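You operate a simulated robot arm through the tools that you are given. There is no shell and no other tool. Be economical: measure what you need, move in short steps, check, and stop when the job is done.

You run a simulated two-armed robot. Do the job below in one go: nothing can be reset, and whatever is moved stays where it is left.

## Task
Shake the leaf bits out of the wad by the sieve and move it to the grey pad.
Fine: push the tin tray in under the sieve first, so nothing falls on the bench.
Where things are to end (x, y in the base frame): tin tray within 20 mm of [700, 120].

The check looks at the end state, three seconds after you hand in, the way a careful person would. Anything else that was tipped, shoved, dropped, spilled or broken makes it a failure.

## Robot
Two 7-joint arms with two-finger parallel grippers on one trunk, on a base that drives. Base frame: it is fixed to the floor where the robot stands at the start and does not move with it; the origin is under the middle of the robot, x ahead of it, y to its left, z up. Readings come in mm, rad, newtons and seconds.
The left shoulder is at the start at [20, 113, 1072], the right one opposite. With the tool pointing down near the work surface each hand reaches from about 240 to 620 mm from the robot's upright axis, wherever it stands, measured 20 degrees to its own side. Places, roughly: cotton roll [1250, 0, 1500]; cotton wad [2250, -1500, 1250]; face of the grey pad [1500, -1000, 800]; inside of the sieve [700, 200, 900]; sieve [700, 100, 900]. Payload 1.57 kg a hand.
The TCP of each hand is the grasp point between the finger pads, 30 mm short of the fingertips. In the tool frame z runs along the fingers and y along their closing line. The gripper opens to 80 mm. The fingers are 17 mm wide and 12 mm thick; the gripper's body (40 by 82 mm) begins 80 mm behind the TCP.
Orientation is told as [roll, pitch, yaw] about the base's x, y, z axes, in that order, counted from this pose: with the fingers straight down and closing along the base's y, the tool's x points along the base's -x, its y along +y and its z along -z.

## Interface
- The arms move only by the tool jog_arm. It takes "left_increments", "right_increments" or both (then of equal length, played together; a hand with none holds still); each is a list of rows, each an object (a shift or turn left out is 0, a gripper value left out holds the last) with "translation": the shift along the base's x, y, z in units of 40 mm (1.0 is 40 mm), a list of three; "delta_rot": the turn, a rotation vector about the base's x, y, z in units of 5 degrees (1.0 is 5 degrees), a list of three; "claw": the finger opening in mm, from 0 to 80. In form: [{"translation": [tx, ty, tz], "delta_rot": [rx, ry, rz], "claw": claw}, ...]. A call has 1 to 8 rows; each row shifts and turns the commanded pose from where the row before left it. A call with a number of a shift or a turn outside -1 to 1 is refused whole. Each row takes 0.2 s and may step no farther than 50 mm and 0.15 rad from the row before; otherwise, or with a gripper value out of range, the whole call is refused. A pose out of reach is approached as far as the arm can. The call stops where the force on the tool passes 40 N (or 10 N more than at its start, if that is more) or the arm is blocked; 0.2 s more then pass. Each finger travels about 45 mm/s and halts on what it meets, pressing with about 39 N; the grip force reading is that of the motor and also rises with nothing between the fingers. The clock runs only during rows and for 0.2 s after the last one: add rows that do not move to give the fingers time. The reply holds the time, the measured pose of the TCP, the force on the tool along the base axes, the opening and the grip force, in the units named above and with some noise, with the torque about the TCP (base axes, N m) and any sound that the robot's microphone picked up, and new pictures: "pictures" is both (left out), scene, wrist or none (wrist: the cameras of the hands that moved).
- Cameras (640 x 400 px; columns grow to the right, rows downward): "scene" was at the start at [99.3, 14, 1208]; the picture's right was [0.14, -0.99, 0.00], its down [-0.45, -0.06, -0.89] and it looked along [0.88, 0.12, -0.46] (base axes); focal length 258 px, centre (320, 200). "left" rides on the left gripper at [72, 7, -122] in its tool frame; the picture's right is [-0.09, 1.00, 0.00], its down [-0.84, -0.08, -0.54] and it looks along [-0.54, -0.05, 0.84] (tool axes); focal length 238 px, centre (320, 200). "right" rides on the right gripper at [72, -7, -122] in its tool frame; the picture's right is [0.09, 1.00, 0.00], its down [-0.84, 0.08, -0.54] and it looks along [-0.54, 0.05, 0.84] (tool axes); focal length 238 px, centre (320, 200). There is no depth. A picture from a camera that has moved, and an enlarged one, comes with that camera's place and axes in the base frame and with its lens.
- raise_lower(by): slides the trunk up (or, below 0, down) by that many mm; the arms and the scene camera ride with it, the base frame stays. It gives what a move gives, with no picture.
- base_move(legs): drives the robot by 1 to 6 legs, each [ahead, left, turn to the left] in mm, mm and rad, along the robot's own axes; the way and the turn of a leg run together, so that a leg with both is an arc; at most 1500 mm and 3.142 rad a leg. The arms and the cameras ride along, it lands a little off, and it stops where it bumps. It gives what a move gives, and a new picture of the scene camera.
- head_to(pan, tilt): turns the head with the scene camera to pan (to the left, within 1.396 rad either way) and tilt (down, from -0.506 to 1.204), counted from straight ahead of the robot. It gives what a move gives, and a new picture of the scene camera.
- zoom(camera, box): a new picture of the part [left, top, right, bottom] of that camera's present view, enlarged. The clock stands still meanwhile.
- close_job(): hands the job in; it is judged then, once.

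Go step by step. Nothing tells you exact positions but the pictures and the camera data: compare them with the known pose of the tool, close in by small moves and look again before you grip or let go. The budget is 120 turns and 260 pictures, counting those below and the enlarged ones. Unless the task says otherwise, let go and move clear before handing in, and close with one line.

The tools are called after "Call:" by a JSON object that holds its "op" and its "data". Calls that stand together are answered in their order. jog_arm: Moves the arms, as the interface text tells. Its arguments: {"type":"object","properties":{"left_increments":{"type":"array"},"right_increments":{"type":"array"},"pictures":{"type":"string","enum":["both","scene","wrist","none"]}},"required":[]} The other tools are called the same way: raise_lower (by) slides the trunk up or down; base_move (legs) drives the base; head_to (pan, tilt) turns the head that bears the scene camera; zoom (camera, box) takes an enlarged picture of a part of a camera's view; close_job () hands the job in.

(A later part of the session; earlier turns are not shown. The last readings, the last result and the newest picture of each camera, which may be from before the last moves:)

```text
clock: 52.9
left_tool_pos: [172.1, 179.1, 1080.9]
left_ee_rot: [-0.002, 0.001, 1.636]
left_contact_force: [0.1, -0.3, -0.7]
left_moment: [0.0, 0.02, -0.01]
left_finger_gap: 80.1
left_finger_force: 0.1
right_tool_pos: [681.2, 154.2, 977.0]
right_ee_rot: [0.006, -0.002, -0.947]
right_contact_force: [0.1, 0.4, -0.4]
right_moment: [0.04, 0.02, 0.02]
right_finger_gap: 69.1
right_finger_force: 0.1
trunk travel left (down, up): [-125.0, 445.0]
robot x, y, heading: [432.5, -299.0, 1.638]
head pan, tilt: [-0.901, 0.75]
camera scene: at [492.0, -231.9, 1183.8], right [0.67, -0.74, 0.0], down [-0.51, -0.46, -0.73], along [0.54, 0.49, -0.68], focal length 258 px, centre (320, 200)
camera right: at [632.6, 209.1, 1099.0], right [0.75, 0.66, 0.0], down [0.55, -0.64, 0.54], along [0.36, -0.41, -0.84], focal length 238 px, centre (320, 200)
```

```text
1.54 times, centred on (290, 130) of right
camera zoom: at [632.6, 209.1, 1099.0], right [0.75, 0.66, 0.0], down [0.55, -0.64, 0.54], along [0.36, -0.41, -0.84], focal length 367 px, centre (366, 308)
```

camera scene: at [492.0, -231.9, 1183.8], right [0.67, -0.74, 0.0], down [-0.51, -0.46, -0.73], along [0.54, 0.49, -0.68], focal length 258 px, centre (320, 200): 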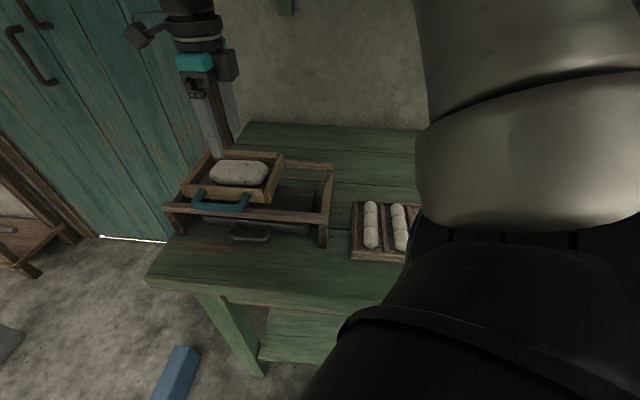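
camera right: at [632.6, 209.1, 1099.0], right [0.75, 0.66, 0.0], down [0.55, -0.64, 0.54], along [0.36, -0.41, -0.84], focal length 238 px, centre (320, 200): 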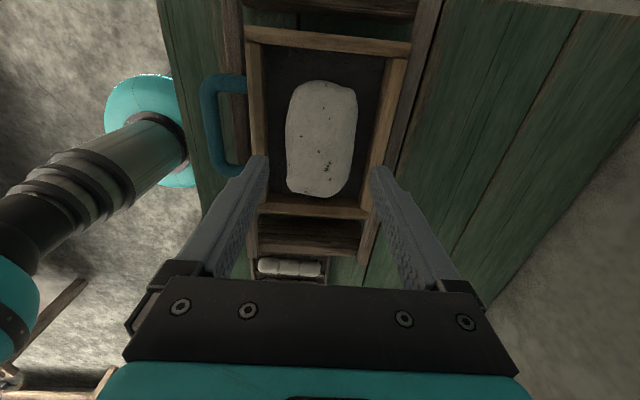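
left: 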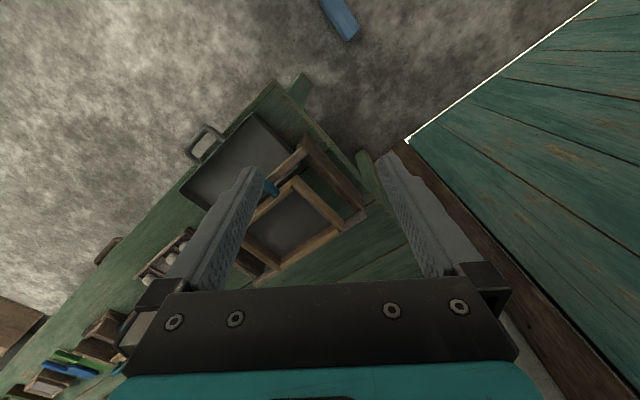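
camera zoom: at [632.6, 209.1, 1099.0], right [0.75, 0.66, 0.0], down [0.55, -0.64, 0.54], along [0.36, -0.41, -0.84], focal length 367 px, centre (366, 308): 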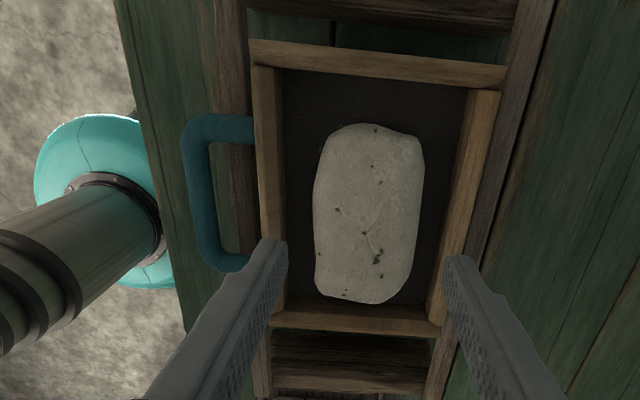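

The wad rests inside the sieve. The sieve handle's bar is at about n 546, e 269, z 887, overhanging the front rail; I move the hand above it with a 36 mm opening.

Call:
{"op": "jog_arm", "data": {"right_increments": [{"translation": [-0.664, -0.475, 0], "claw": 36}, {"translation": [-0.664, -0.475, 0]}, {"translation": [-0.664, -0.475, 0]}, {"translation": [0, 0, -0.5]}, {}]}}

Call:
{"op": "zoom", "data": {"camera": "right", "box": [180, 60, 460, 260]}}

Call:
{"op": "zoom", "data": {"camera": "scene", "box": [150, 120, 330, 250]}}

```text
clock: 54.1
left_tool_pos: [171.0, 179.2, 1080.7]
left_ee_rot: [0.0, 0.0, 1.638]
left_contact_force: [0.2, -0.4, 0.7]
left_moment: [0.01, -0.01, -0.02]
left_finger_gap: 80.1
left_finger_force: 0.0
right_tool_pos: [600.4, 97.5, 956.8]
right_ee_rot: [0.006, -0.002, -0.949]
right_contact_force: [-0.3, -0.7, 0.0]
right_moment: [0.01, 0.0, 0.0]
right_finger_gap: 36.1
right_finger_force: 0.0
trunk travel left (down, up): [-125.0, 445.0]
robot x, y, heading: [434.2, -302.2, 1.639]
head pan, tilt: [-0.901, 0.75]
camera scene: at [492.0, -231.8, 1183.8], right [0.67, -0.74, 0.0], down [-0.51, -0.46, -0.73], along [0.54, 0.49, -0.68], focal length 258 px, centre (320, 200)
camera right: at [551.8, 152.5, 1078.1], right [0.76, 0.66, 0.01], down [0.55, -0.64, 0.54], along [0.36, -0.41, -0.84], focal length 238 px, centre (320, 200)
```

scene: 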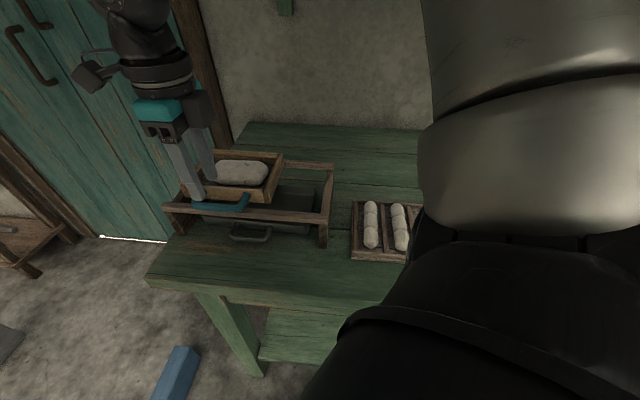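
right: 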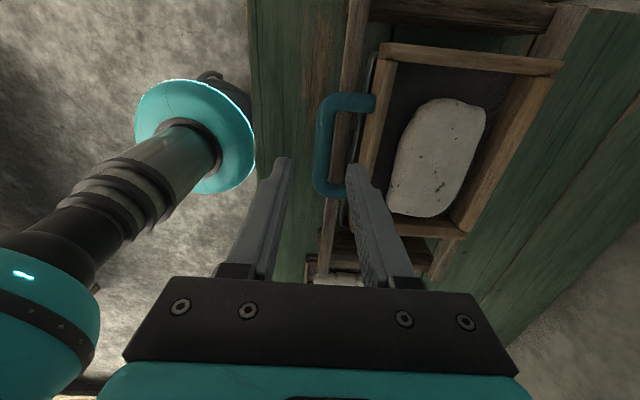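

```text
2.00 times, centred on (320, 160) of right
camera zoom: at [551.8, 152.5, 1078.1], right [0.76, 0.66, 0.01], down [0.55, -0.64, 0.54], along [0.36, -0.41, -0.84], focal length 477 px, centre (320, 280)
```

zoom: 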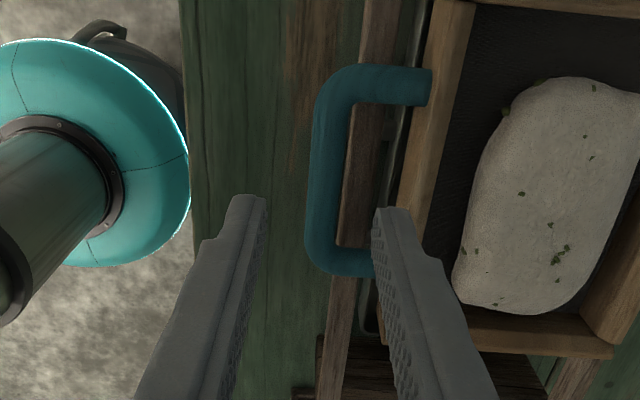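

```text
3.08 times, centred on (240, 185) of scene
camera zoom: at [492.0, -231.8, 1183.8], right [0.67, -0.74, 0.0], down [-0.51, -0.46, -0.73], along [0.54, 0.49, -0.68], focal length 794 px, centre (566, 246)
```

zoom: 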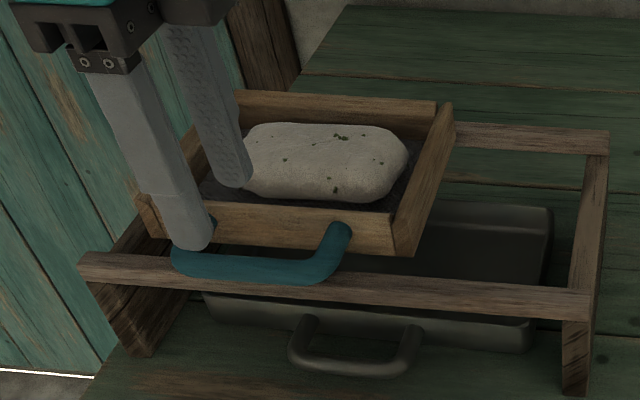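

The bar centre comes out at n≈548, e≈270: the hand is right above it. I shift 2 mm and lower until the bar is between the pads.

Call:
{"op": "jog_arm", "data": {"right_increments": [{"translation": [0.05, 0.036, -0.4]}, {"translation": [0, 0, -0.5]}, {"translation": [0, 0, -0.45]}, {}]}}

Call:
{"op": "zoom", "data": {"camera": "right", "box": [220, 90, 460, 240]}}

Call:
{"op": "zoom", "data": {"camera": "scene", "box": [150, 130, 290, 230]}}

```text
clock: 55.1
left_tool_pos: [171.7, 179.6, 1080.9]
left_ee_rot: [0.001, 0.001, 1.638]
left_contact_force: [-0.2, -0.3, -0.1]
left_moment: [0.01, 0.0, -0.01]
left_finger_gap: 79.8
left_finger_force: 0.0
right_tool_pos: [607.0, 99.1, 901.3]
right_ee_rot: [0.006, -0.001, -0.947]
right_contact_force: [0.4, 0.2, -0.2]
right_moment: [0.0, 0.02, 0.0]
right_finger_gap: 36.0
right_finger_force: 0.0
trunk travel left (down, up): [-125.0, 445.0]
robot x, y, heading: [432.7, -300.7, 1.633]
head pan, tilt: [-0.901, 0.75]
camera scene: at [492.0, -231.9, 1183.8], right [0.67, -0.74, 0.0], down [-0.51, -0.46, -0.73], along [0.54, 0.49, -0.68], focal length 258 px, centre (320, 200)
camera right: at [557.3, 152.9, 1022.3], right [0.75, 0.66, 0.01], down [0.55, -0.64, 0.54], along [0.36, -0.41, -0.84], focal length 238 px, centre (320, 200)
```

scene: 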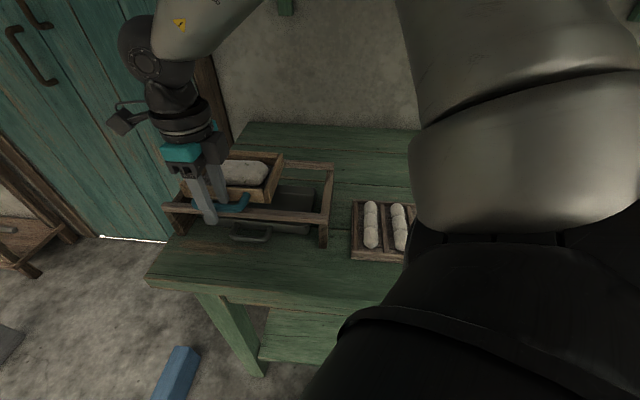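
right: 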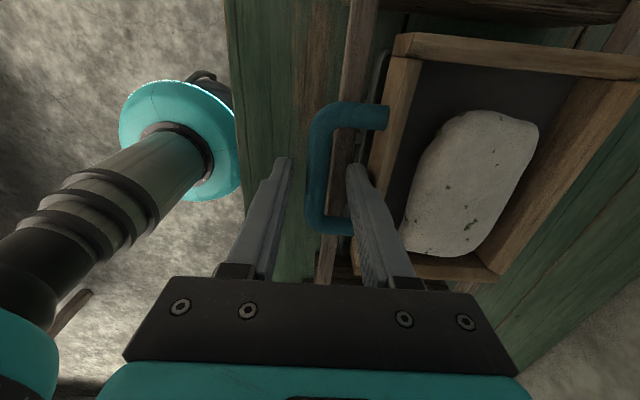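

```text
2.67 times, centred on (340, 165) of right
camera zoom: at [557.3, 152.9, 1022.3], right [0.75, 0.66, 0.01], down [0.55, -0.64, 0.54], along [0.36, -0.41, -0.84], focal length 636 px, centre (267, 293)
```

zoom: 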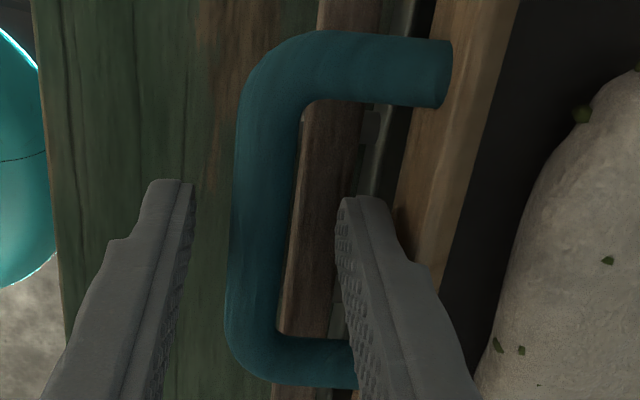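

```text
4.00 times, centred on (220, 180) of scene
camera zoom: at [492.0, -231.9, 1183.8], right [0.67, -0.74, 0.0], down [-0.51, -0.46, -0.73], along [0.54, 0.49, -0.68], focal length 1032 px, centre (720, 280)
```

zoom: 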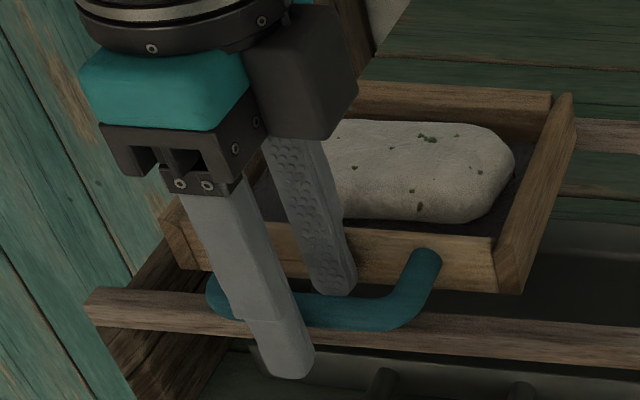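

The bar lies between the two fingers. I close on it.

Call:
{"op": "jog_arm", "data": {"right_increments": [{"claw": 8}, {}, {}], "pictures": "wrist"}}

Call:
{"op": "zoom", "data": {"camera": "scene", "box": [150, 130, 290, 230]}}

```text
clock: 55.9
left_tool_pos: [170.5, 178.4, 1081.0]
left_ee_rot: [0.0, 0.0, 1.637]
left_contact_force: [-0.4, -0.1, 0.3]
left_moment: [-0.04, -0.02, -0.03]
left_finger_gap: 80.3
left_finger_force: 0.0
right_tool_pos: [604.8, 98.1, 900.4]
right_ee_rot: [0.003, -0.001, -0.946]
right_contact_force: [-5.2, -3.8, -4.3]
right_moment: [0.07, 0.2, 0.39]
right_finger_gap: 13.7
right_finger_force: 28.0
trunk travel left (down, up): [-125.0, 445.0]
robot x, y, heading: [431.4, -299.0, 1.634]
head pan, tilt: [-0.901, 0.75]
camera right: at [556.3, 152.3, 1022.4], right [0.75, 0.66, 0.0], down [0.55, -0.63, 0.54], along [0.36, -0.41, -0.84], focal length 238 px, centre (320, 200)
```

right: 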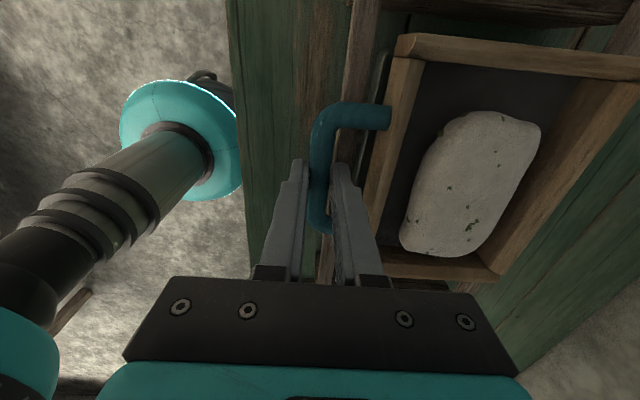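

```text
4.00 times, centred on (220, 180) of scene
camera zoom: at [491.5, -232.1, 1183.8], right [0.67, -0.74, 0.0], down [-0.51, -0.46, -0.73], along [0.54, 0.49, -0.68], focal length 1032 px, centre (720, 280)
```

zoom: 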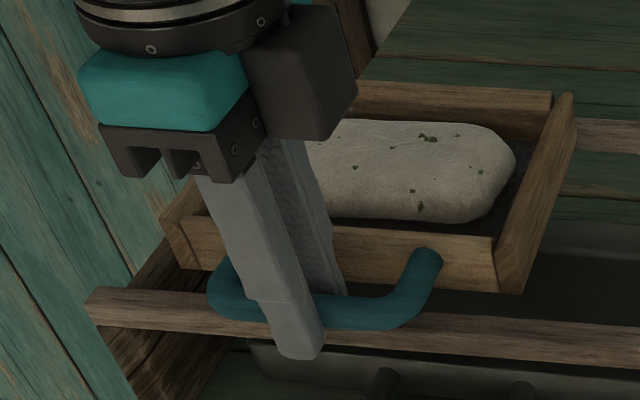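

The handle is held (13.7 mm). The sieve rests on its rails, so I slide it toward the middle of the tray and shake it side to side along the rails.

Call:
{"op": "jog_arm", "data": {"right_increments": [{"translation": [0.2, -0.28, 0.02]}, {"translation": [0.29, -0.407, 0]}, {"translation": [-0.364, 0.508, 0]}, {"translation": [0.364, -0.508, 0]}, {"translation": [-0.364, 0.508, 0]}, {"translation": [0.364, -0.508, 0]}, {"translation": [-0.364, 0.508, 0]}, {"translation": [0.364, -0.508, 0]}]}}

Call:
{"op": "zoom", "data": {"camera": "right", "box": [300, 20, 600, 300]}}

Call:
{"op": "zoom", "data": {"camera": "scene", "box": [150, 120, 350, 255]}}

```text
clock: 57.7
left_tool_pos: [170.3, 178.5, 1081.5]
left_ee_rot: [0.0, -0.001, 1.636]
left_contact_force: [0.6, 1.2, 0.0]
left_moment: [-0.01, -0.02, -0.02]
left_finger_gap: 79.9
left_finger_force: 0.0
right_tool_pos: [624.6, 72.9, 901.4]
right_ee_rot: [0.006, -0.003, -0.948]
right_contact_force: [-7.2, -5.9, -10.6]
right_moment: [-0.45, -0.04, 0.45]
right_finger_gap: 13.5
right_finger_force: 29.9
trunk travel left (down, up): [-125.0, 445.0]
robot x, y, heading: [431.4, -297.8, 1.629]
head pan, tilt: [-0.901, 0.75]
camera scene: at [491.6, -232.0, 1183.9], right [0.67, -0.74, 0.0], down [-0.51, -0.46, -0.73], along [0.54, 0.49, -0.68], focal length 258 px, centre (320, 200)
camera right: at [574.9, 126.6, 1023.4], right [0.75, 0.66, 0.0], down [0.55, -0.64, 0.54], along [0.36, -0.41, -0.84], focal length 238 px, centre (320, 200)
```

scene: 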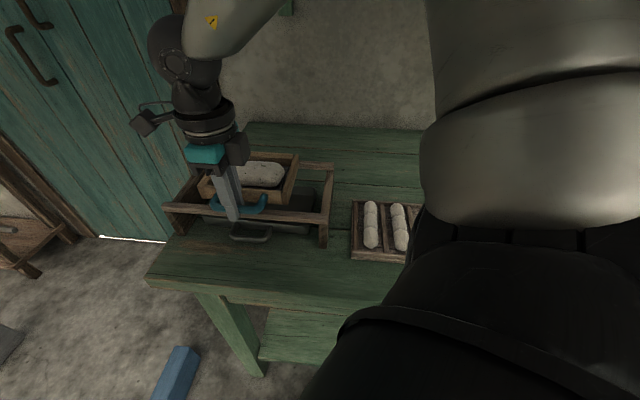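
right: 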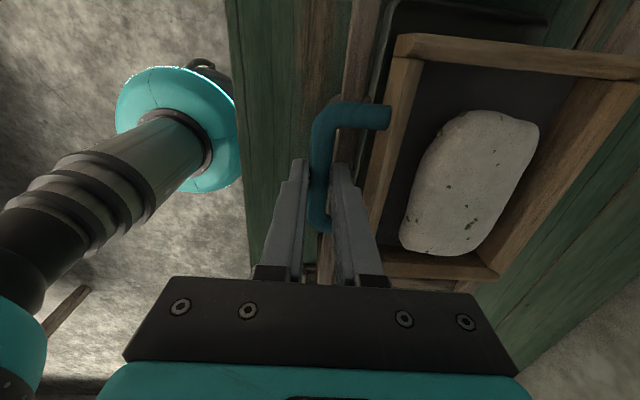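

```text
1.43 times, centred on (450, 160) of right
camera zoom: at [574.9, 126.6, 1023.4], right [0.75, 0.66, 0.0], down [0.55, -0.64, 0.54], along [0.36, -0.41, -0.84], focal length 340 px, centre (134, 257)
```

zoom: 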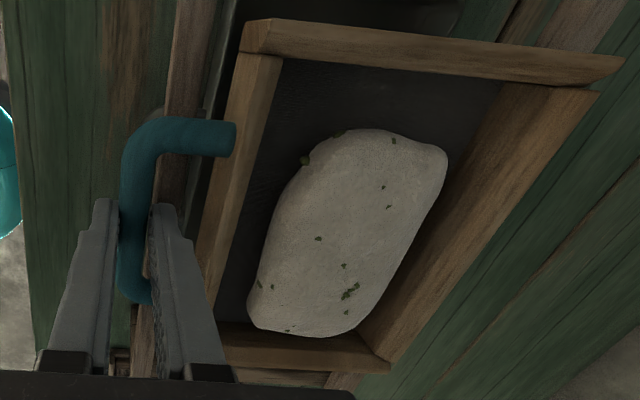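

```text
2.96 times, centred on (250, 188) of scene
camera zoom: at [491.6, -232.0, 1183.9], right [0.67, -0.74, 0.0], down [-0.51, -0.46, -0.73], along [0.54, 0.49, -0.68], focal length 764 px, centre (527, 237)
```

zoom: 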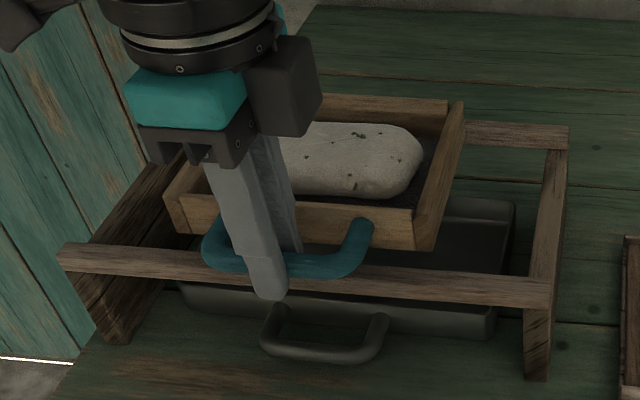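

The sieve slides well, but the bits still cling. I shake harder with 45 mm strokes, staying over the tray.

Call:
{"op": "jog_arm", "data": {"right_increments": [{"translation": [0.16, -0.22, 0.02]}, {"translation": [-0.654, 0.915, 0]}, {"translation": [0.654, -0.915, 0]}, {"translation": [-0.654, 0.915, 0]}, {"translation": [0.654, -0.915, 0]}, {"translation": [-0.654, 0.915, 0]}, {"translation": [0.654, -0.915, 0]}, {"translation": [-0.654, 0.915, 0]}]}}

Call:
{"op": "zoom", "data": {"camera": "right", "box": [300, 20, 600, 300]}}

```text
clock: 59.5
left_tool_pos: [170.1, 179.0, 1081.6]
left_ee_rot: [0.0, 0.0, 1.638]
left_contact_force: [0.1, 0.0, 0.3]
left_moment: [0.03, 0.02, -0.03]
left_finger_gap: 79.9
left_finger_force: 0.0
right_tool_pos: [606.0, 97.7, 904.2]
right_ee_rot: [0.004, -0.004, -0.946]
right_contact_force: [-9.4, -6.3, -17.4]
right_moment: [-0.62, -0.27, 0.55]
right_finger_gap: 13.8
right_finger_force: 30.4
trunk travel left (down, up): [-125.0, 445.0]
robot x, y, heading: [433.0, -296.5, 1.637]
head pan, tilt: [-0.901, 0.75]
camera scene: at [491.8, -232.3, 1183.8], right [0.67, -0.74, 0.0], down [-0.51, -0.46, -0.73], along [0.54, 0.49, -0.68], focal length 258 px, centre (320, 200)
camera right: at [556.4, 152.5, 1024.6], right [0.75, 0.66, 0.0], down [0.55, -0.63, 0.54], along [0.36, -0.41, -0.84], focal length 238 px, centre (320, 200)
```

scene: 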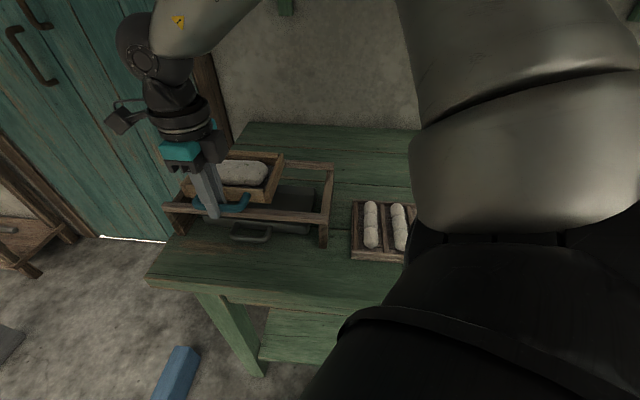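
right: 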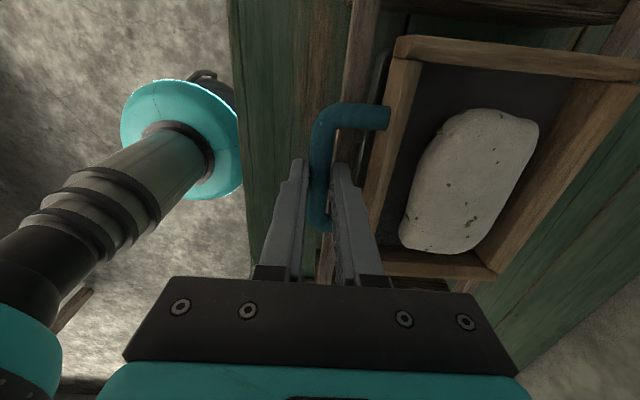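

```text
1.43 times, centred on (450, 160) of right
camera zoom: at [556.4, 152.5, 1024.6], right [0.75, 0.66, 0.0], down [0.55, -0.63, 0.54], along [0.36, -0.41, -0.84], focal length 340 px, centre (134, 257)
```

zoom: 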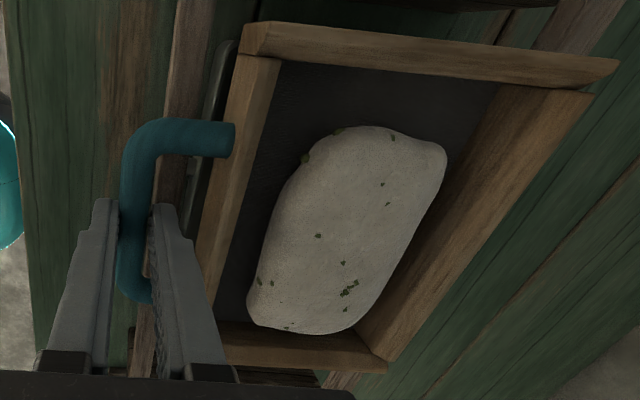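

The bits still cling and the sieve hangs a bit on the grip, so I lower 3 mm and keep shaking longer with full strokes.

Call:
{"op": "jog_arm", "data": {"right_increments": [{"translation": [0.7, -0.98, -0.08]}, {"translation": [-0.7, 0.98, 0]}, {"translation": [0.7, -0.98, 0]}, {"translation": [-0.7, 0.98, 0]}, {"translation": [0.7, -0.98, 0]}, {"translation": [-0.7, 0.98, 0]}, {"translation": [0.7, -0.98, 0]}, {"translation": [-0.7, 0.98, 0]}], "pictures": "none"}}

Call:
{"op": "jog_arm", "data": {"right_increments": [{"translation": [0.7, -0.98, 0]}, {"translation": [-0.7, 0.98, 0]}, {"translation": [0.7, -0.98, 0]}, {"translation": [-0.7, 0.98, 0]}, {"translation": [0.7, -0.98, 0]}, {"translation": [-0.7, 0.98, 0]}, {"translation": [0.7, -0.98, 0]}, {"translation": [-0.7, 0.98, 0]}], "pictures": "wrist"}}

Call:
{"op": "zoom", "data": {"camera": "right", "box": [300, 20, 600, 300]}}

Call:
{"op": "zoom", "data": {"camera": "scene", "box": [150, 120, 350, 255]}}

```text
clock: 61.3
left_tool_pos: [172.6, 178.0, 1082.5]
left_ee_rot: [0.001, 0.0, 1.638]
left_contact_force: [0.9, -0.3, -0.3]
left_moment: [0.01, 0.07, -0.01]
left_finger_gap: 80.2
left_finger_force: 0.0
right_tool_pos: [603.9, 100.4, 899.2]
right_ee_rot: [0.003, 0.002, -0.947]
right_contact_force: [6.1, 4.9, 13.2]
right_moment: [-0.52, -0.6, 0.52]
right_finger_gap: 13.7
right_finger_force: 30.5
trunk travel left (down, up): [-125.0, 445.0]
robot x, y, heading: [432.9, -293.8, 1.634]
head pan, tilt: [-0.901, 0.75]
```

```text
clock: 63.1
left_tool_pos: [171.6, 179.1, 1080.4]
left_ee_rot: [0.003, -0.001, 1.638]
left_contact_force: [-0.3, 0.1, -0.4]
left_moment: [0.0, 0.06, -0.01]
left_finger_gap: 80.0
left_finger_force: 0.1
right_tool_pos: [605.0, 98.1, 900.6]
right_ee_rot: [0.001, -0.002, -0.948]
right_contact_force: [2.1, 1.7, -15.2]
right_moment: [-0.52, -0.49, 0.53]
right_finger_gap: 13.9
right_finger_force: 30.8
trunk travel left (down, up): [-125.0, 445.0]
robot x, y, heading: [436.7, -301.1, 1.634]
head pan, tilt: [-0.901, 0.75]
camera right: at [555.6, 153.6, 1020.4], right [0.75, 0.66, 0.0], down [0.55, -0.63, 0.54], along [0.36, -0.41, -0.84], focal length 238 px, centre (320, 200)
```

right: 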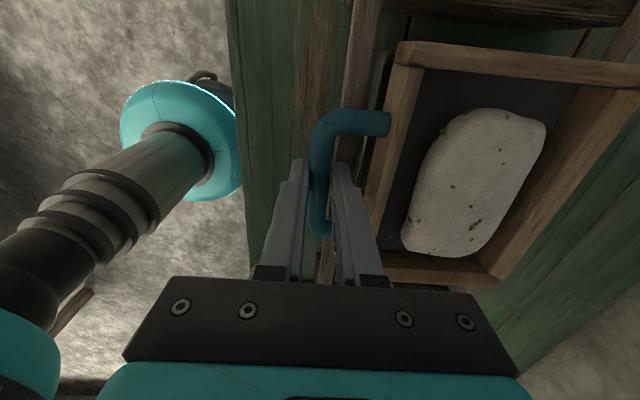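

```text
1.43 times, centred on (450, 160) of right
camera zoom: at [555.6, 153.6, 1020.4], right [0.75, 0.66, 0.0], down [0.55, -0.63, 0.54], along [0.36, -0.41, -0.84], focal length 340 px, centre (134, 257)
```

zoom: 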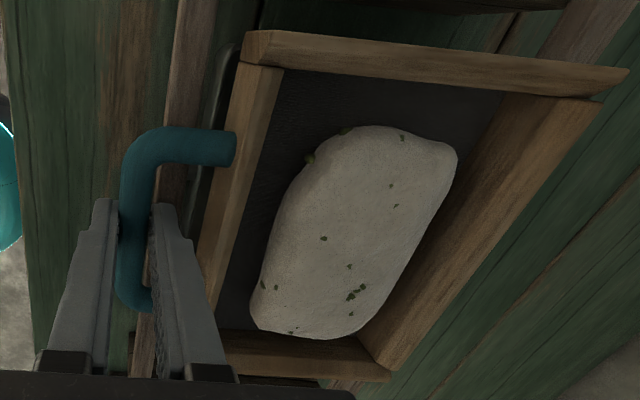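

```text
2.96 times, centred on (250, 188) of scene
camera zoom: at [492.6, -231.4, 1183.8], right [0.67, -0.74, 0.0], down [-0.51, -0.46, -0.73], along [0.54, 0.49, -0.68], focal length 764 px, centre (527, 237)
```

zoom: 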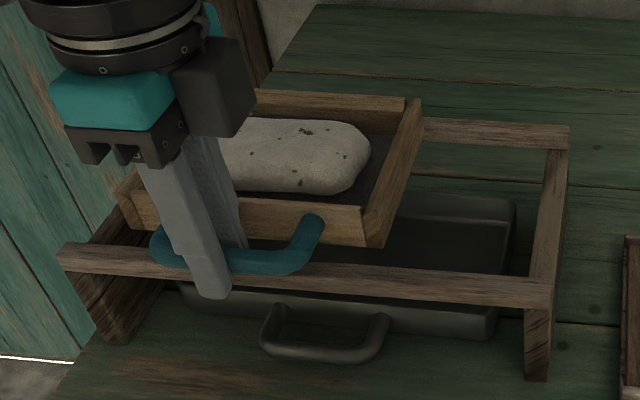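

The bits still hold after sideways sliding. I try a small lift of the handle to see whether the sieve can be bounced instead.

Call:
{"op": "jog_arm", "data": {"right_increments": [{"translation": [0.3, -0.41, 0.1]}, {"translation": [0, 0, 0.3]}, {}]}}

Call:
{"op": "zoom", "data": {"camera": "scene", "box": [150, 120, 350, 255]}}

```text
clock: 63.9
left_tool_pos: [172.2, 179.4, 1081.1]
left_ee_rot: [0.001, 0.001, 1.638]
left_contact_force: [0.3, 0.4, 0.0]
left_moment: [0.01, -0.03, 0.0]
left_finger_gap: 80.1
left_finger_force: 0.0
right_tool_pos: [614.7, 84.4, 917.5]
right_ee_rot: [0.006, 0.005, -0.949]
right_contact_force: [1.3, -1.2, 2.5]
right_moment: [-0.31, 0.33, 0.62]
right_finger_gap: 12.7
right_finger_force: 29.4
trunk travel left (down, up): [-125.0, 445.0]
robot x, y, heading: [432.6, -295.9, 1.63]
head pan, tilt: [-0.901, 0.75]
camera scene: at [492.4, -231.2, 1183.9], right [0.67, -0.74, 0.0], down [-0.51, -0.46, -0.73], along [0.54, 0.49, -0.68], focal length 258 px, centre (320, 200)
camera right: at [566.5, 137.8, 1038.9], right [0.75, 0.66, 0.01], down [0.55, -0.64, 0.54], along [0.36, -0.4, -0.84], focal length 238 px, centre (320, 200)
```

scene: 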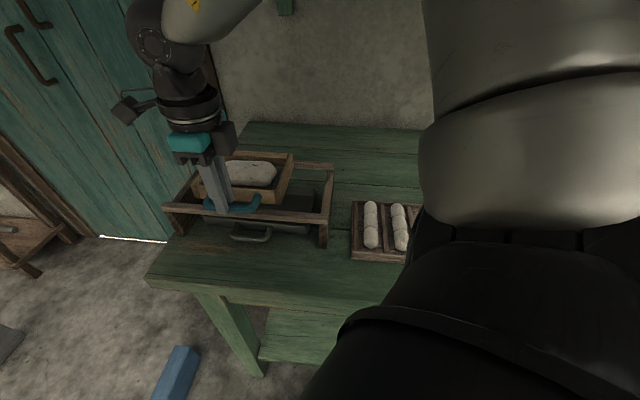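
right: 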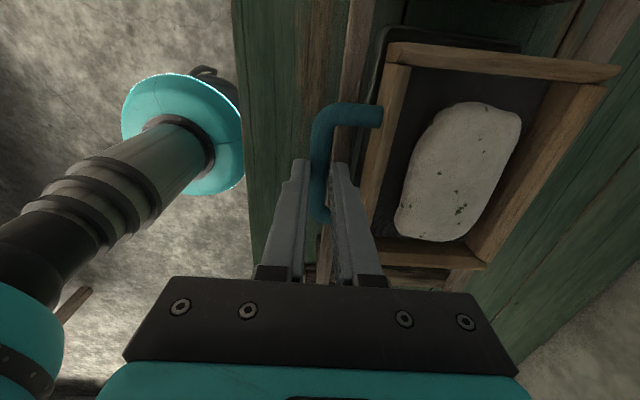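

```text
2.96 times, centred on (250, 188) of scene
camera zoom: at [492.4, -231.2, 1183.9], right [0.67, -0.74, 0.0], down [-0.51, -0.46, -0.73], along [0.54, 0.49, -0.68], focal length 764 px, centre (527, 237)
```

zoom: 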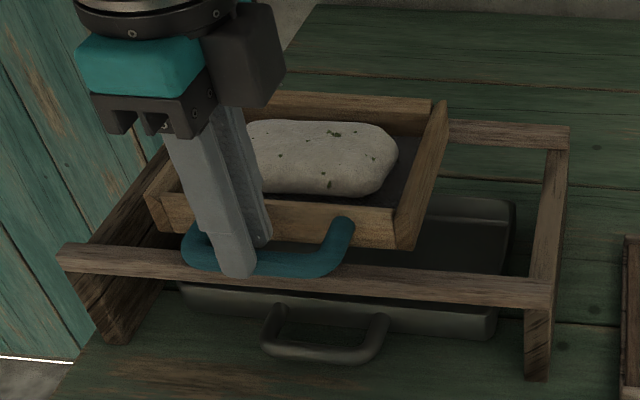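

The fingers slid up the bar, so the sieve won't lift; it is meant to slide. I go back down onto the bar and shake with longer strokes (about 76 mm) along the rails.

Call:
{"op": "jog_arm", "data": {"right_increments": [{"translation": [0, 0, -0.4]}, {"translation": [0.7, -0.98, 0]}, {"translation": [-0.553, 0.773, 0]}, {"translation": [-0.553, 0.773, 0]}, {"translation": [0.553, -0.773, 0]}, {"translation": [0.553, -0.773, 0]}, {"translation": [-0.553, 0.773, 0]}, {"translation": [-0.553, 0.773, 0]}], "pictures": "none"}}

Call:
{"op": "jog_arm", "data": {"right_increments": [{"translation": [0.553, -0.773, 0]}, {"translation": [0.553, -0.773, 0]}, {"translation": [-0.553, 0.773, 0]}, {"translation": [-0.553, 0.773, 0]}, {"translation": [0.553, -0.773, 0]}, {"translation": [0.553, -0.773, 0]}, {"translation": [-0.553, 0.773, 0]}, {"translation": [-0.553, 0.773, 0]}]}}

Call:
{"op": "zoom", "data": {"camera": "right", "box": [300, 20, 600, 300]}}

```text
clock: 65.7
left_tool_pos: [174.2, 176.9, 1082.4]
left_ee_rot: [0.002, -0.002, 1.635]
left_contact_force: [0.2, 1.0, -0.2]
left_moment: [0.04, 0.01, -0.03]
left_finger_gap: 80.0
left_finger_force: 0.0
right_tool_pos: [604.4, 99.3, 900.4]
right_ee_rot: [0.005, -0.012, -0.95]
right_contact_force: [15.0, -17.9, 2.3]
right_moment: [-0.26, -0.19, 0.53]
right_finger_gap: 14.1
right_finger_force: 30.7
trunk travel left (down, up): [-125.0, 445.0]
robot x, y, heading: [431.8, -296.7, 1.635]
head pan, tilt: [-0.901, 0.75]
```

```text
clock: 67.5
left_tool_pos: [173.7, 177.5, 1082.4]
left_ee_rot: [0.002, -0.001, 1.638]
left_contact_force: [-0.3, 0.6, 0.7]
left_moment: [-0.01, -0.03, 0.01]
left_finger_gap: 80.1
left_finger_force: 0.0
right_tool_pos: [603.6, 100.7, 900.4]
right_ee_rot: [-0.002, -0.016, -0.949]
right_contact_force: [5.4, -15.8, -13.6]
right_moment: [-0.44, -0.23, 0.51]
right_finger_gap: 13.6
right_finger_force: 30.6
trunk travel left (down, up): [-125.0, 445.0]
robot x, y, heading: [429.1, -294.9, 1.637]
head pan, tilt: [-0.901, 0.75]
camera scene: at [493.2, -233.6, 1183.8], right [0.67, -0.74, 0.0], down [-0.51, -0.46, -0.73], along [0.54, 0.49, -0.68], focal length 258 px, centre (320, 200)
camera right: at [554.0, 156.6, 1020.0], right [0.76, 0.65, 0.0], down [0.54, -0.63, 0.56], along [0.36, -0.42, -0.83], focal length 238 px, centre (320, 200)
```

scene: 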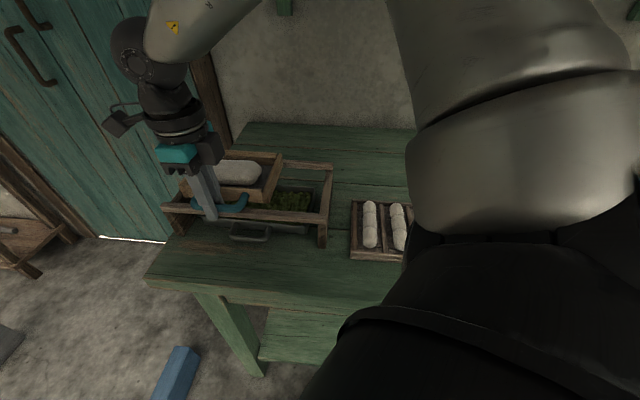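
right: 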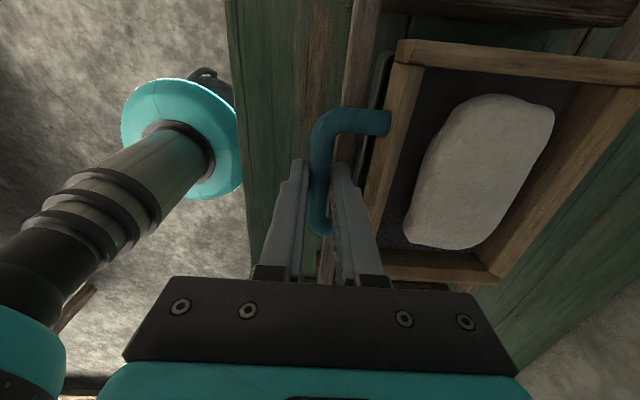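

```text
1.43 times, centred on (450, 160) of right
camera zoom: at [554.0, 156.6, 1020.0], right [0.76, 0.65, 0.0], down [0.54, -0.63, 0.56], along [0.36, -0.42, -0.83], focal length 340 px, centre (134, 257)
```

zoom: 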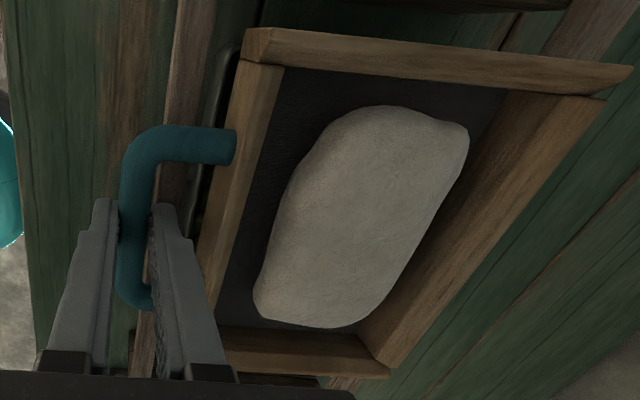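

The wad is clean and the leaf bits lie in the tray. I ease the side load, let the handle go and rise.

Call:
{"op": "jog_arm", "data": {"right_increments": [{"translation": [0.05, -0.06, 0]}, {"claw": 36}, {}, {"translation": [0, 0, 0.5]}, {"translation": [0, 0, 0.8]}, {"translation": [0, 0, 0.8]}, {"translation": [0.66, 0.47, 0], "claw": 70}, {"translation": [0.66, 0.47, 0]}]}}

Call:
{"op": "zoom", "data": {"camera": "right", "box": [160, 0, 480, 220]}}

Call:
{"op": "zoom", "data": {"camera": "scene", "box": [150, 120, 350, 255]}}

```text
clock: 69.3
left_tool_pos: [171.2, 179.0, 1080.3]
left_ee_rot: [0.0, -0.001, 1.637]
left_contact_force: [0.4, 0.4, 1.6]
left_moment: [0.02, 0.03, 0.0]
left_finger_gap: 80.2
left_finger_force: 0.2
right_tool_pos: [653.8, 140.7, 986.2]
right_ee_rot: [0.006, 0.0, -0.947]
right_contact_force: [0.1, 0.3, 0.5]
right_moment: [0.0, 0.0, -0.01]
right_finger_gap: 70.0
right_finger_force: 0.0
trunk travel left (down, up): [-125.0, 445.0]
robot x, y, heading: [434.7, -301.5, 1.635]
head pan, tilt: [-0.901, 0.75]
camera scene: at [492.2, -231.7, 1183.8], right [0.67, -0.74, 0.0], down [-0.51, -0.46, -0.73], along [0.54, 0.49, -0.68], focal length 258 px, centre (320, 200)
camera right: at [605.4, 195.7, 1106.6], right [0.75, 0.66, 0.0], down [0.55, -0.64, 0.54], along [0.36, -0.41, -0.84], focal length 238 px, centre (320, 200)
```

scene: 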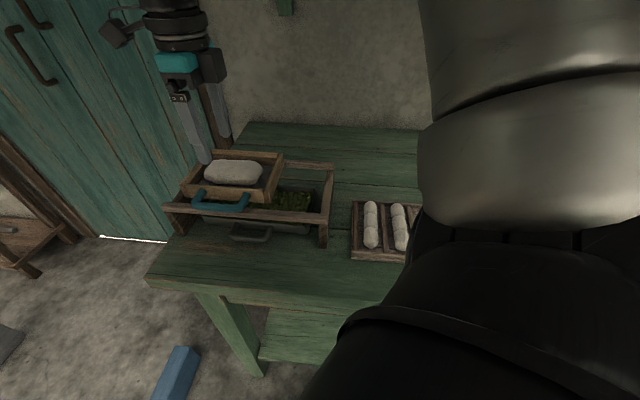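
right: 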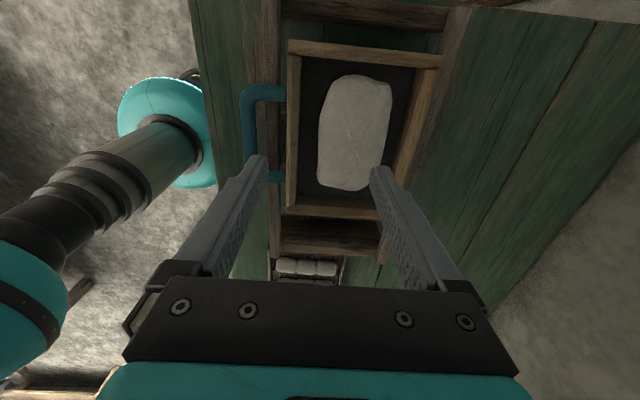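

```text
1.82 times, centred on (320, 110) of right
camera zoom: at [605.4, 195.7, 1106.6], right [0.75, 0.66, 0.0], down [0.55, -0.64, 0.54], along [0.36, -0.41, -0.84], focal length 433 px, centre (320, 364)
```

zoom: 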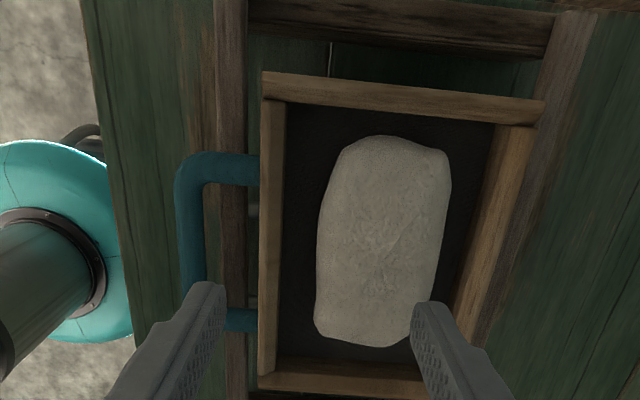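

```text
2.96 times, centred on (250, 188) of scene
camera zoom: at [492.2, -231.7, 1183.8], right [0.67, -0.74, 0.0], down [-0.51, -0.46, -0.73], along [0.54, 0.49, -0.68], focal length 764 px, centre (527, 237)
```

zoom: 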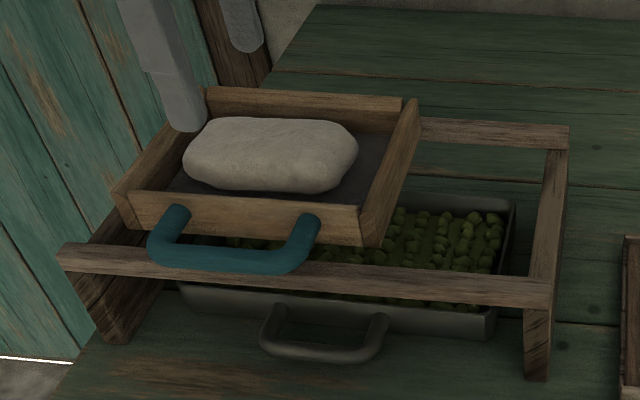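

The tray is full of leaf bits and the sieve is back at its place. The wad's center is now near n 645, e 258; I move above it with 73 mm opening and lower part way to check.

Call:
{"op": "jog_arm", "data": {"right_increments": [{"translation": [0.53, 0.62, 0], "claw": 73}, {"translation": [0, 0, -0.6]}, {"translation": [0, 0, -0.6]}, {}]}}

Call:
{"op": "zoom", "data": {"camera": "right", "box": [180, 40, 460, 240]}}

Call:
{"op": "zoom", "data": {"camera": "scene", "box": [170, 110, 300, 210]}}

```text
clock: 70.3
left_tool_pos: [170.8, 178.0, 1080.9]
left_ee_rot: [0.0, 0.001, 1.639]
left_contact_force: [0.0, -0.2, 0.3]
left_moment: [-0.01, 0.04, -0.05]
left_finger_gap: 79.9
left_finger_force: 0.0
right_tool_pos: [674.4, 164.1, 935.8]
right_ee_rot: [0.003, -0.001, -0.948]
right_contact_force: [0.0, -0.4, -0.5]
right_moment: [-0.01, 0.01, 0.01]
right_finger_gap: 73.0
right_finger_force: 0.1
trunk travel left (down, up): [-125.0, 445.0]
robot x, y, heading: [436.3, -299.1, 1.635]
head pan, tilt: [-0.901, 0.75]
camera scene: at [492.0, -231.8, 1183.8], right [0.67, -0.74, 0.0], down [-0.51, -0.46, -0.73], along [0.54, 0.49, -0.68], focal length 258 px, centre (320, 200)
camera right: at [625.3, 219.6, 1057.4], right [0.76, 0.66, 0.01], down [0.55, -0.64, 0.54], along [0.36, -0.41, -0.84], focal length 238 px, centre (320, 200)
```

scene: 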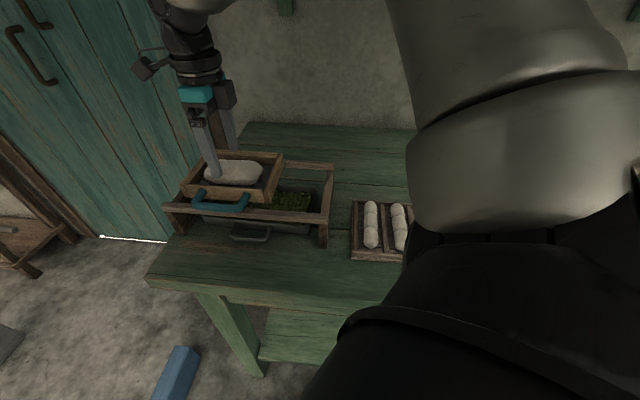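
right: 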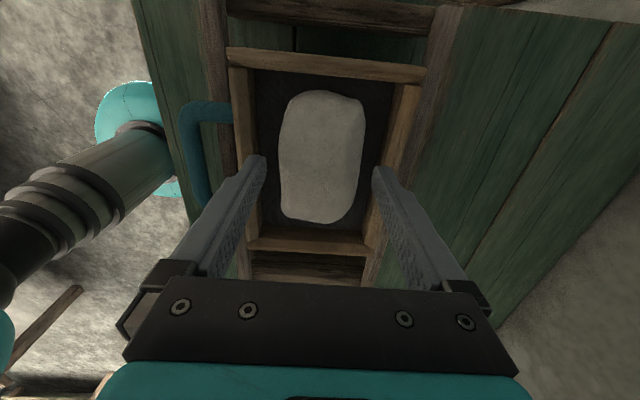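

```text
2.00 times, centred on (320, 140) of right
camera zoom: at [625.3, 219.6, 1057.4], right [0.76, 0.66, 0.01], down [0.55, -0.64, 0.54], along [0.36, -0.41, -0.84], focal length 477 px, centre (320, 320)
```

zoom: 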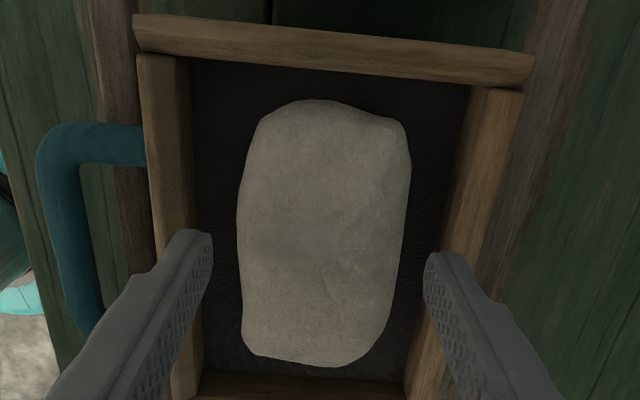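

```text
4.00 times, centred on (235, 160) of scene
camera zoom: at [492.0, -231.8, 1183.8], right [0.67, -0.74, 0.0], down [-0.51, -0.46, -0.73], along [0.54, 0.49, -0.68], focal length 1032 px, centre (660, 360)
```

zoom: 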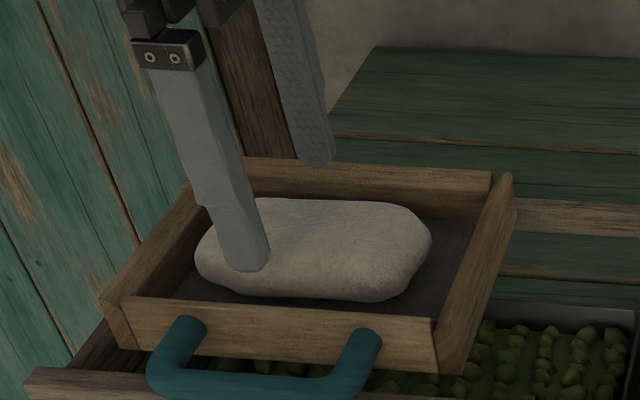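

Aligned within a millimetre or two. I lower to the mesh level.

Call:
{"op": "jog_arm", "data": {"right_increments": [{"translation": [0, 0, -0.4]}, {"translation": [0, 0, -0.35]}, {}], "pictures": "wrist"}}

Call:
{"op": "zoom", "data": {"camera": "scene", "box": [170, 110, 300, 210]}}

```text
clock: 71.1
left_tool_pos: [171.7, 178.2, 1081.7]
left_ee_rot: [-0.002, 0.0, 1.637]
left_contact_force: [0.4, -0.5, -0.5]
left_moment: [0.0, -0.04, 0.02]
left_finger_gap: 79.8
left_finger_force: 0.0
right_tool_pos: [673.7, 166.9, 906.5]
right_ee_rot: [0.006, 0.002, -0.947]
right_contact_force: [0.4, 0.4, -0.1]
right_moment: [0.02, 0.02, -0.03]
right_finger_gap: 72.8
right_finger_force: 0.2
trunk travel left (down, up): [-125.0, 445.0]
robot x, y, heading: [435.3, -299.6, 1.642]
head pan, tilt: [-0.901, 0.75]
camera right: at [625.2, 220.6, 1027.8], right [0.76, 0.66, 0.0], down [0.55, -0.64, 0.54], along [0.36, -0.41, -0.84], focal length 238 px, centre (320, 200)
```

right: 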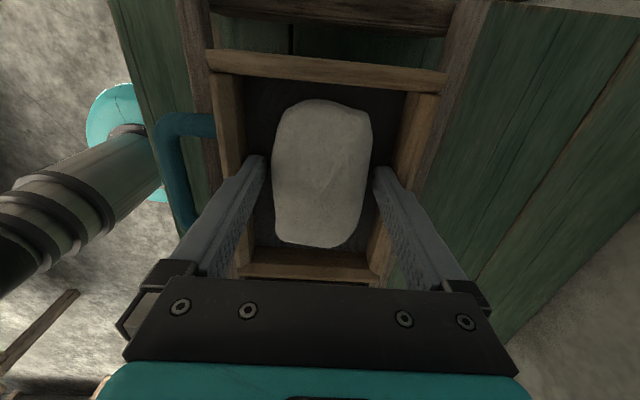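

```text
4.00 times, centred on (235, 160) of scene
camera zoom: at [492.0, -231.9, 1183.8], right [0.67, -0.74, 0.0], down [-0.51, -0.46, -0.73], along [0.54, 0.49, -0.68], focal length 1032 px, centre (660, 360)
```

zoom: 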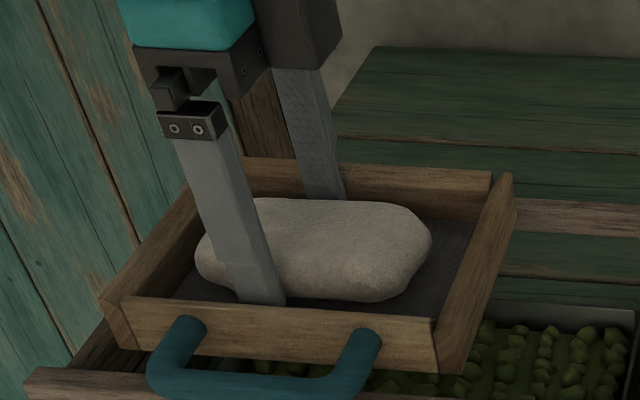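

Fingers are on both sides of the wad, clear of the walls. I grip and lift straight up.

Call:
{"op": "jog_arm", "data": {"right_increments": [{"claw": 45}, {}, {}, {"translation": [0, 0, 0.3]}, {"translation": [0, 0, 0.6]}, {"translation": [0, 0, 0.8]}, {"translation": [0, 0, 0.8]}, {}]}}

```text
clock: 72.9
left_tool_pos: [171.8, 178.9, 1080.3]
left_ee_rot: [-0.001, 0.0, 1.636]
left_contact_force: [-0.6, -0.7, 0.0]
left_moment: [-0.02, 0.01, 0.01]
left_finger_gap: 80.1
left_finger_force: 0.1
right_tool_pos: [673.3, 168.0, 1007.7]
right_ee_rot: [0.007, 0.001, -0.949]
right_contact_force: [0.0, 0.2, 0.2]
right_moment: [0.02, -0.03, -0.03]
right_finger_gap: 57.1
right_finger_force: 39.0
trunk travel left (down, up): [-125.0, 445.0]
robot x, y, heading: [431.7, -298.8, 1.635]
head pan, tilt: [-0.901, 0.75]
camera scene: at [492.0, -231.9, 1183.8], right [0.67, -0.74, 0.0], down [-0.51, -0.46, -0.73], along [0.54, 0.49, -0.68], focal length 258 px, centre (320, 200)
camera right: at [624.4, 221.6, 1129.3], right [0.75, 0.66, 0.01], down [0.55, -0.64, 0.54], along [0.36, -0.41, -0.84], focal length 238 px, centre (320, 200)
```

scene: 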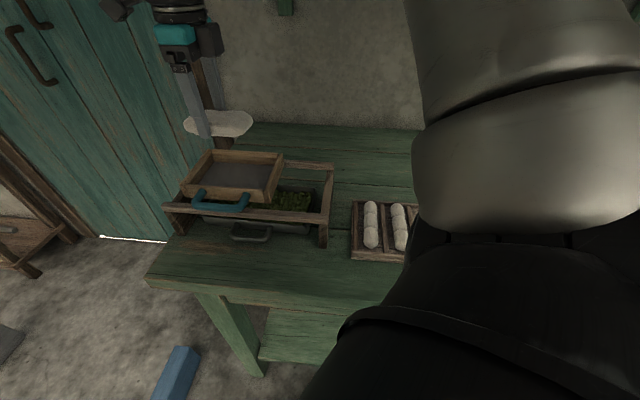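
right: 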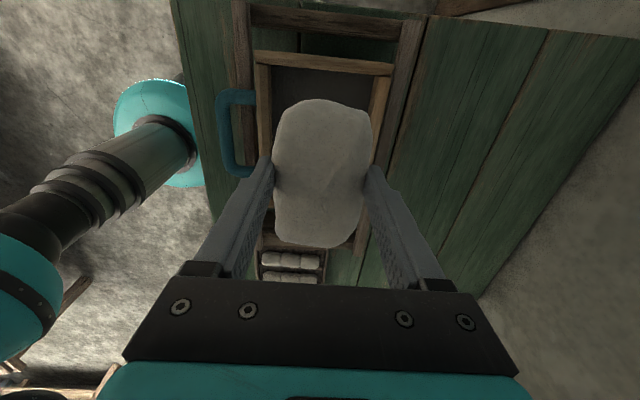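

The wad is held firmly (57 mm) with the sieve left in place. I back off from the bench, turn square to it again and look along the way to the pad.

Call:
{"op": "base_move", "data": {"legs": [[-32, 51, 0], [0, 0, -1.016]]}}

Call:
{"op": "head_to", "data": {"pan": -0.9, "tilt": 0.55}}

```text
clock: 76.4
left_tool_pos: [653.3, 137.8, 1081.2]
left_ee_rot: [0.0, -0.002, 0.621]
left_contact_force: [-0.8, -0.2, 0.5]
left_moment: [0.0, 0.0, 0.0]
left_finger_gap: 80.1
left_finger_force: 0.0
right_tool_pos: [906.9, -294.9, 1008.1]
right_ee_rot: [0.006, 0.0, -1.967]
right_contact_force: [-0.8, 0.6, -0.8]
right_moment: [0.0, 0.04, -0.02]
right_finger_gap: 57.1
right_finger_force: 38.7
trunk travel left (down, up): [-125.0, 445.0]
robot x, y, heading: [386.5, -335.7, 0.617]
head pan, tilt: [-0.901, 0.75]
camera scene: at [470.7, -350.8, 1183.8], right [-0.28, -0.96, 0.0], down [-0.65, 0.19, -0.73], along [0.7, -0.2, -0.68], focal length 258 px, centre (320, 200)
```

scene: 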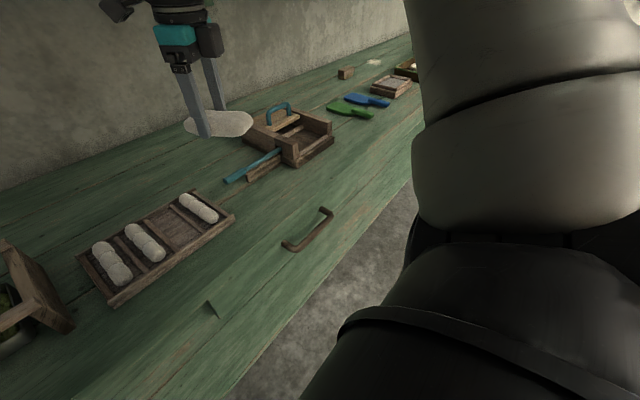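

```text
clock: 77.2
left_tool_pos: [654.9, 138.5, 1080.9]
left_ee_rot: [0.0, -0.002, 0.618]
left_contact_force: [-0.8, 0.3, -0.2]
left_moment: [0.0, -0.01, -0.01]
left_finger_gap: 80.0
left_finger_force: 0.0
right_tool_pos: [906.9, -296.0, 1008.5]
right_ee_rot: [0.005, -0.001, -1.968]
right_contact_force: [-0.1, -0.3, -0.6]
right_moment: [-0.01, -0.03, 0.01]
right_finger_gap: 57.2
right_finger_force: 39.4
trunk travel left (down, up): [-125.0, 445.0]
robot x, y, heading: [384.8, -331.6, 0.615]
head pan, tilt: [-0.901, 0.55]
camera scene: at [477.3, -352.6, 1201.2], right [-0.28, -0.96, 0.0], down [-0.5, 0.15, -0.85], along [0.82, -0.24, -0.52], focal length 258 px, centre (320, 200)
```

scene: 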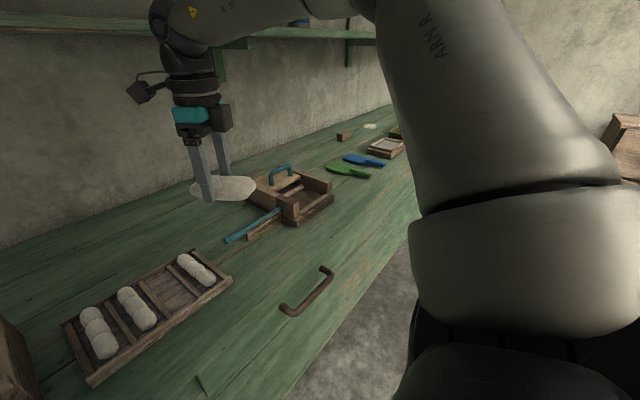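

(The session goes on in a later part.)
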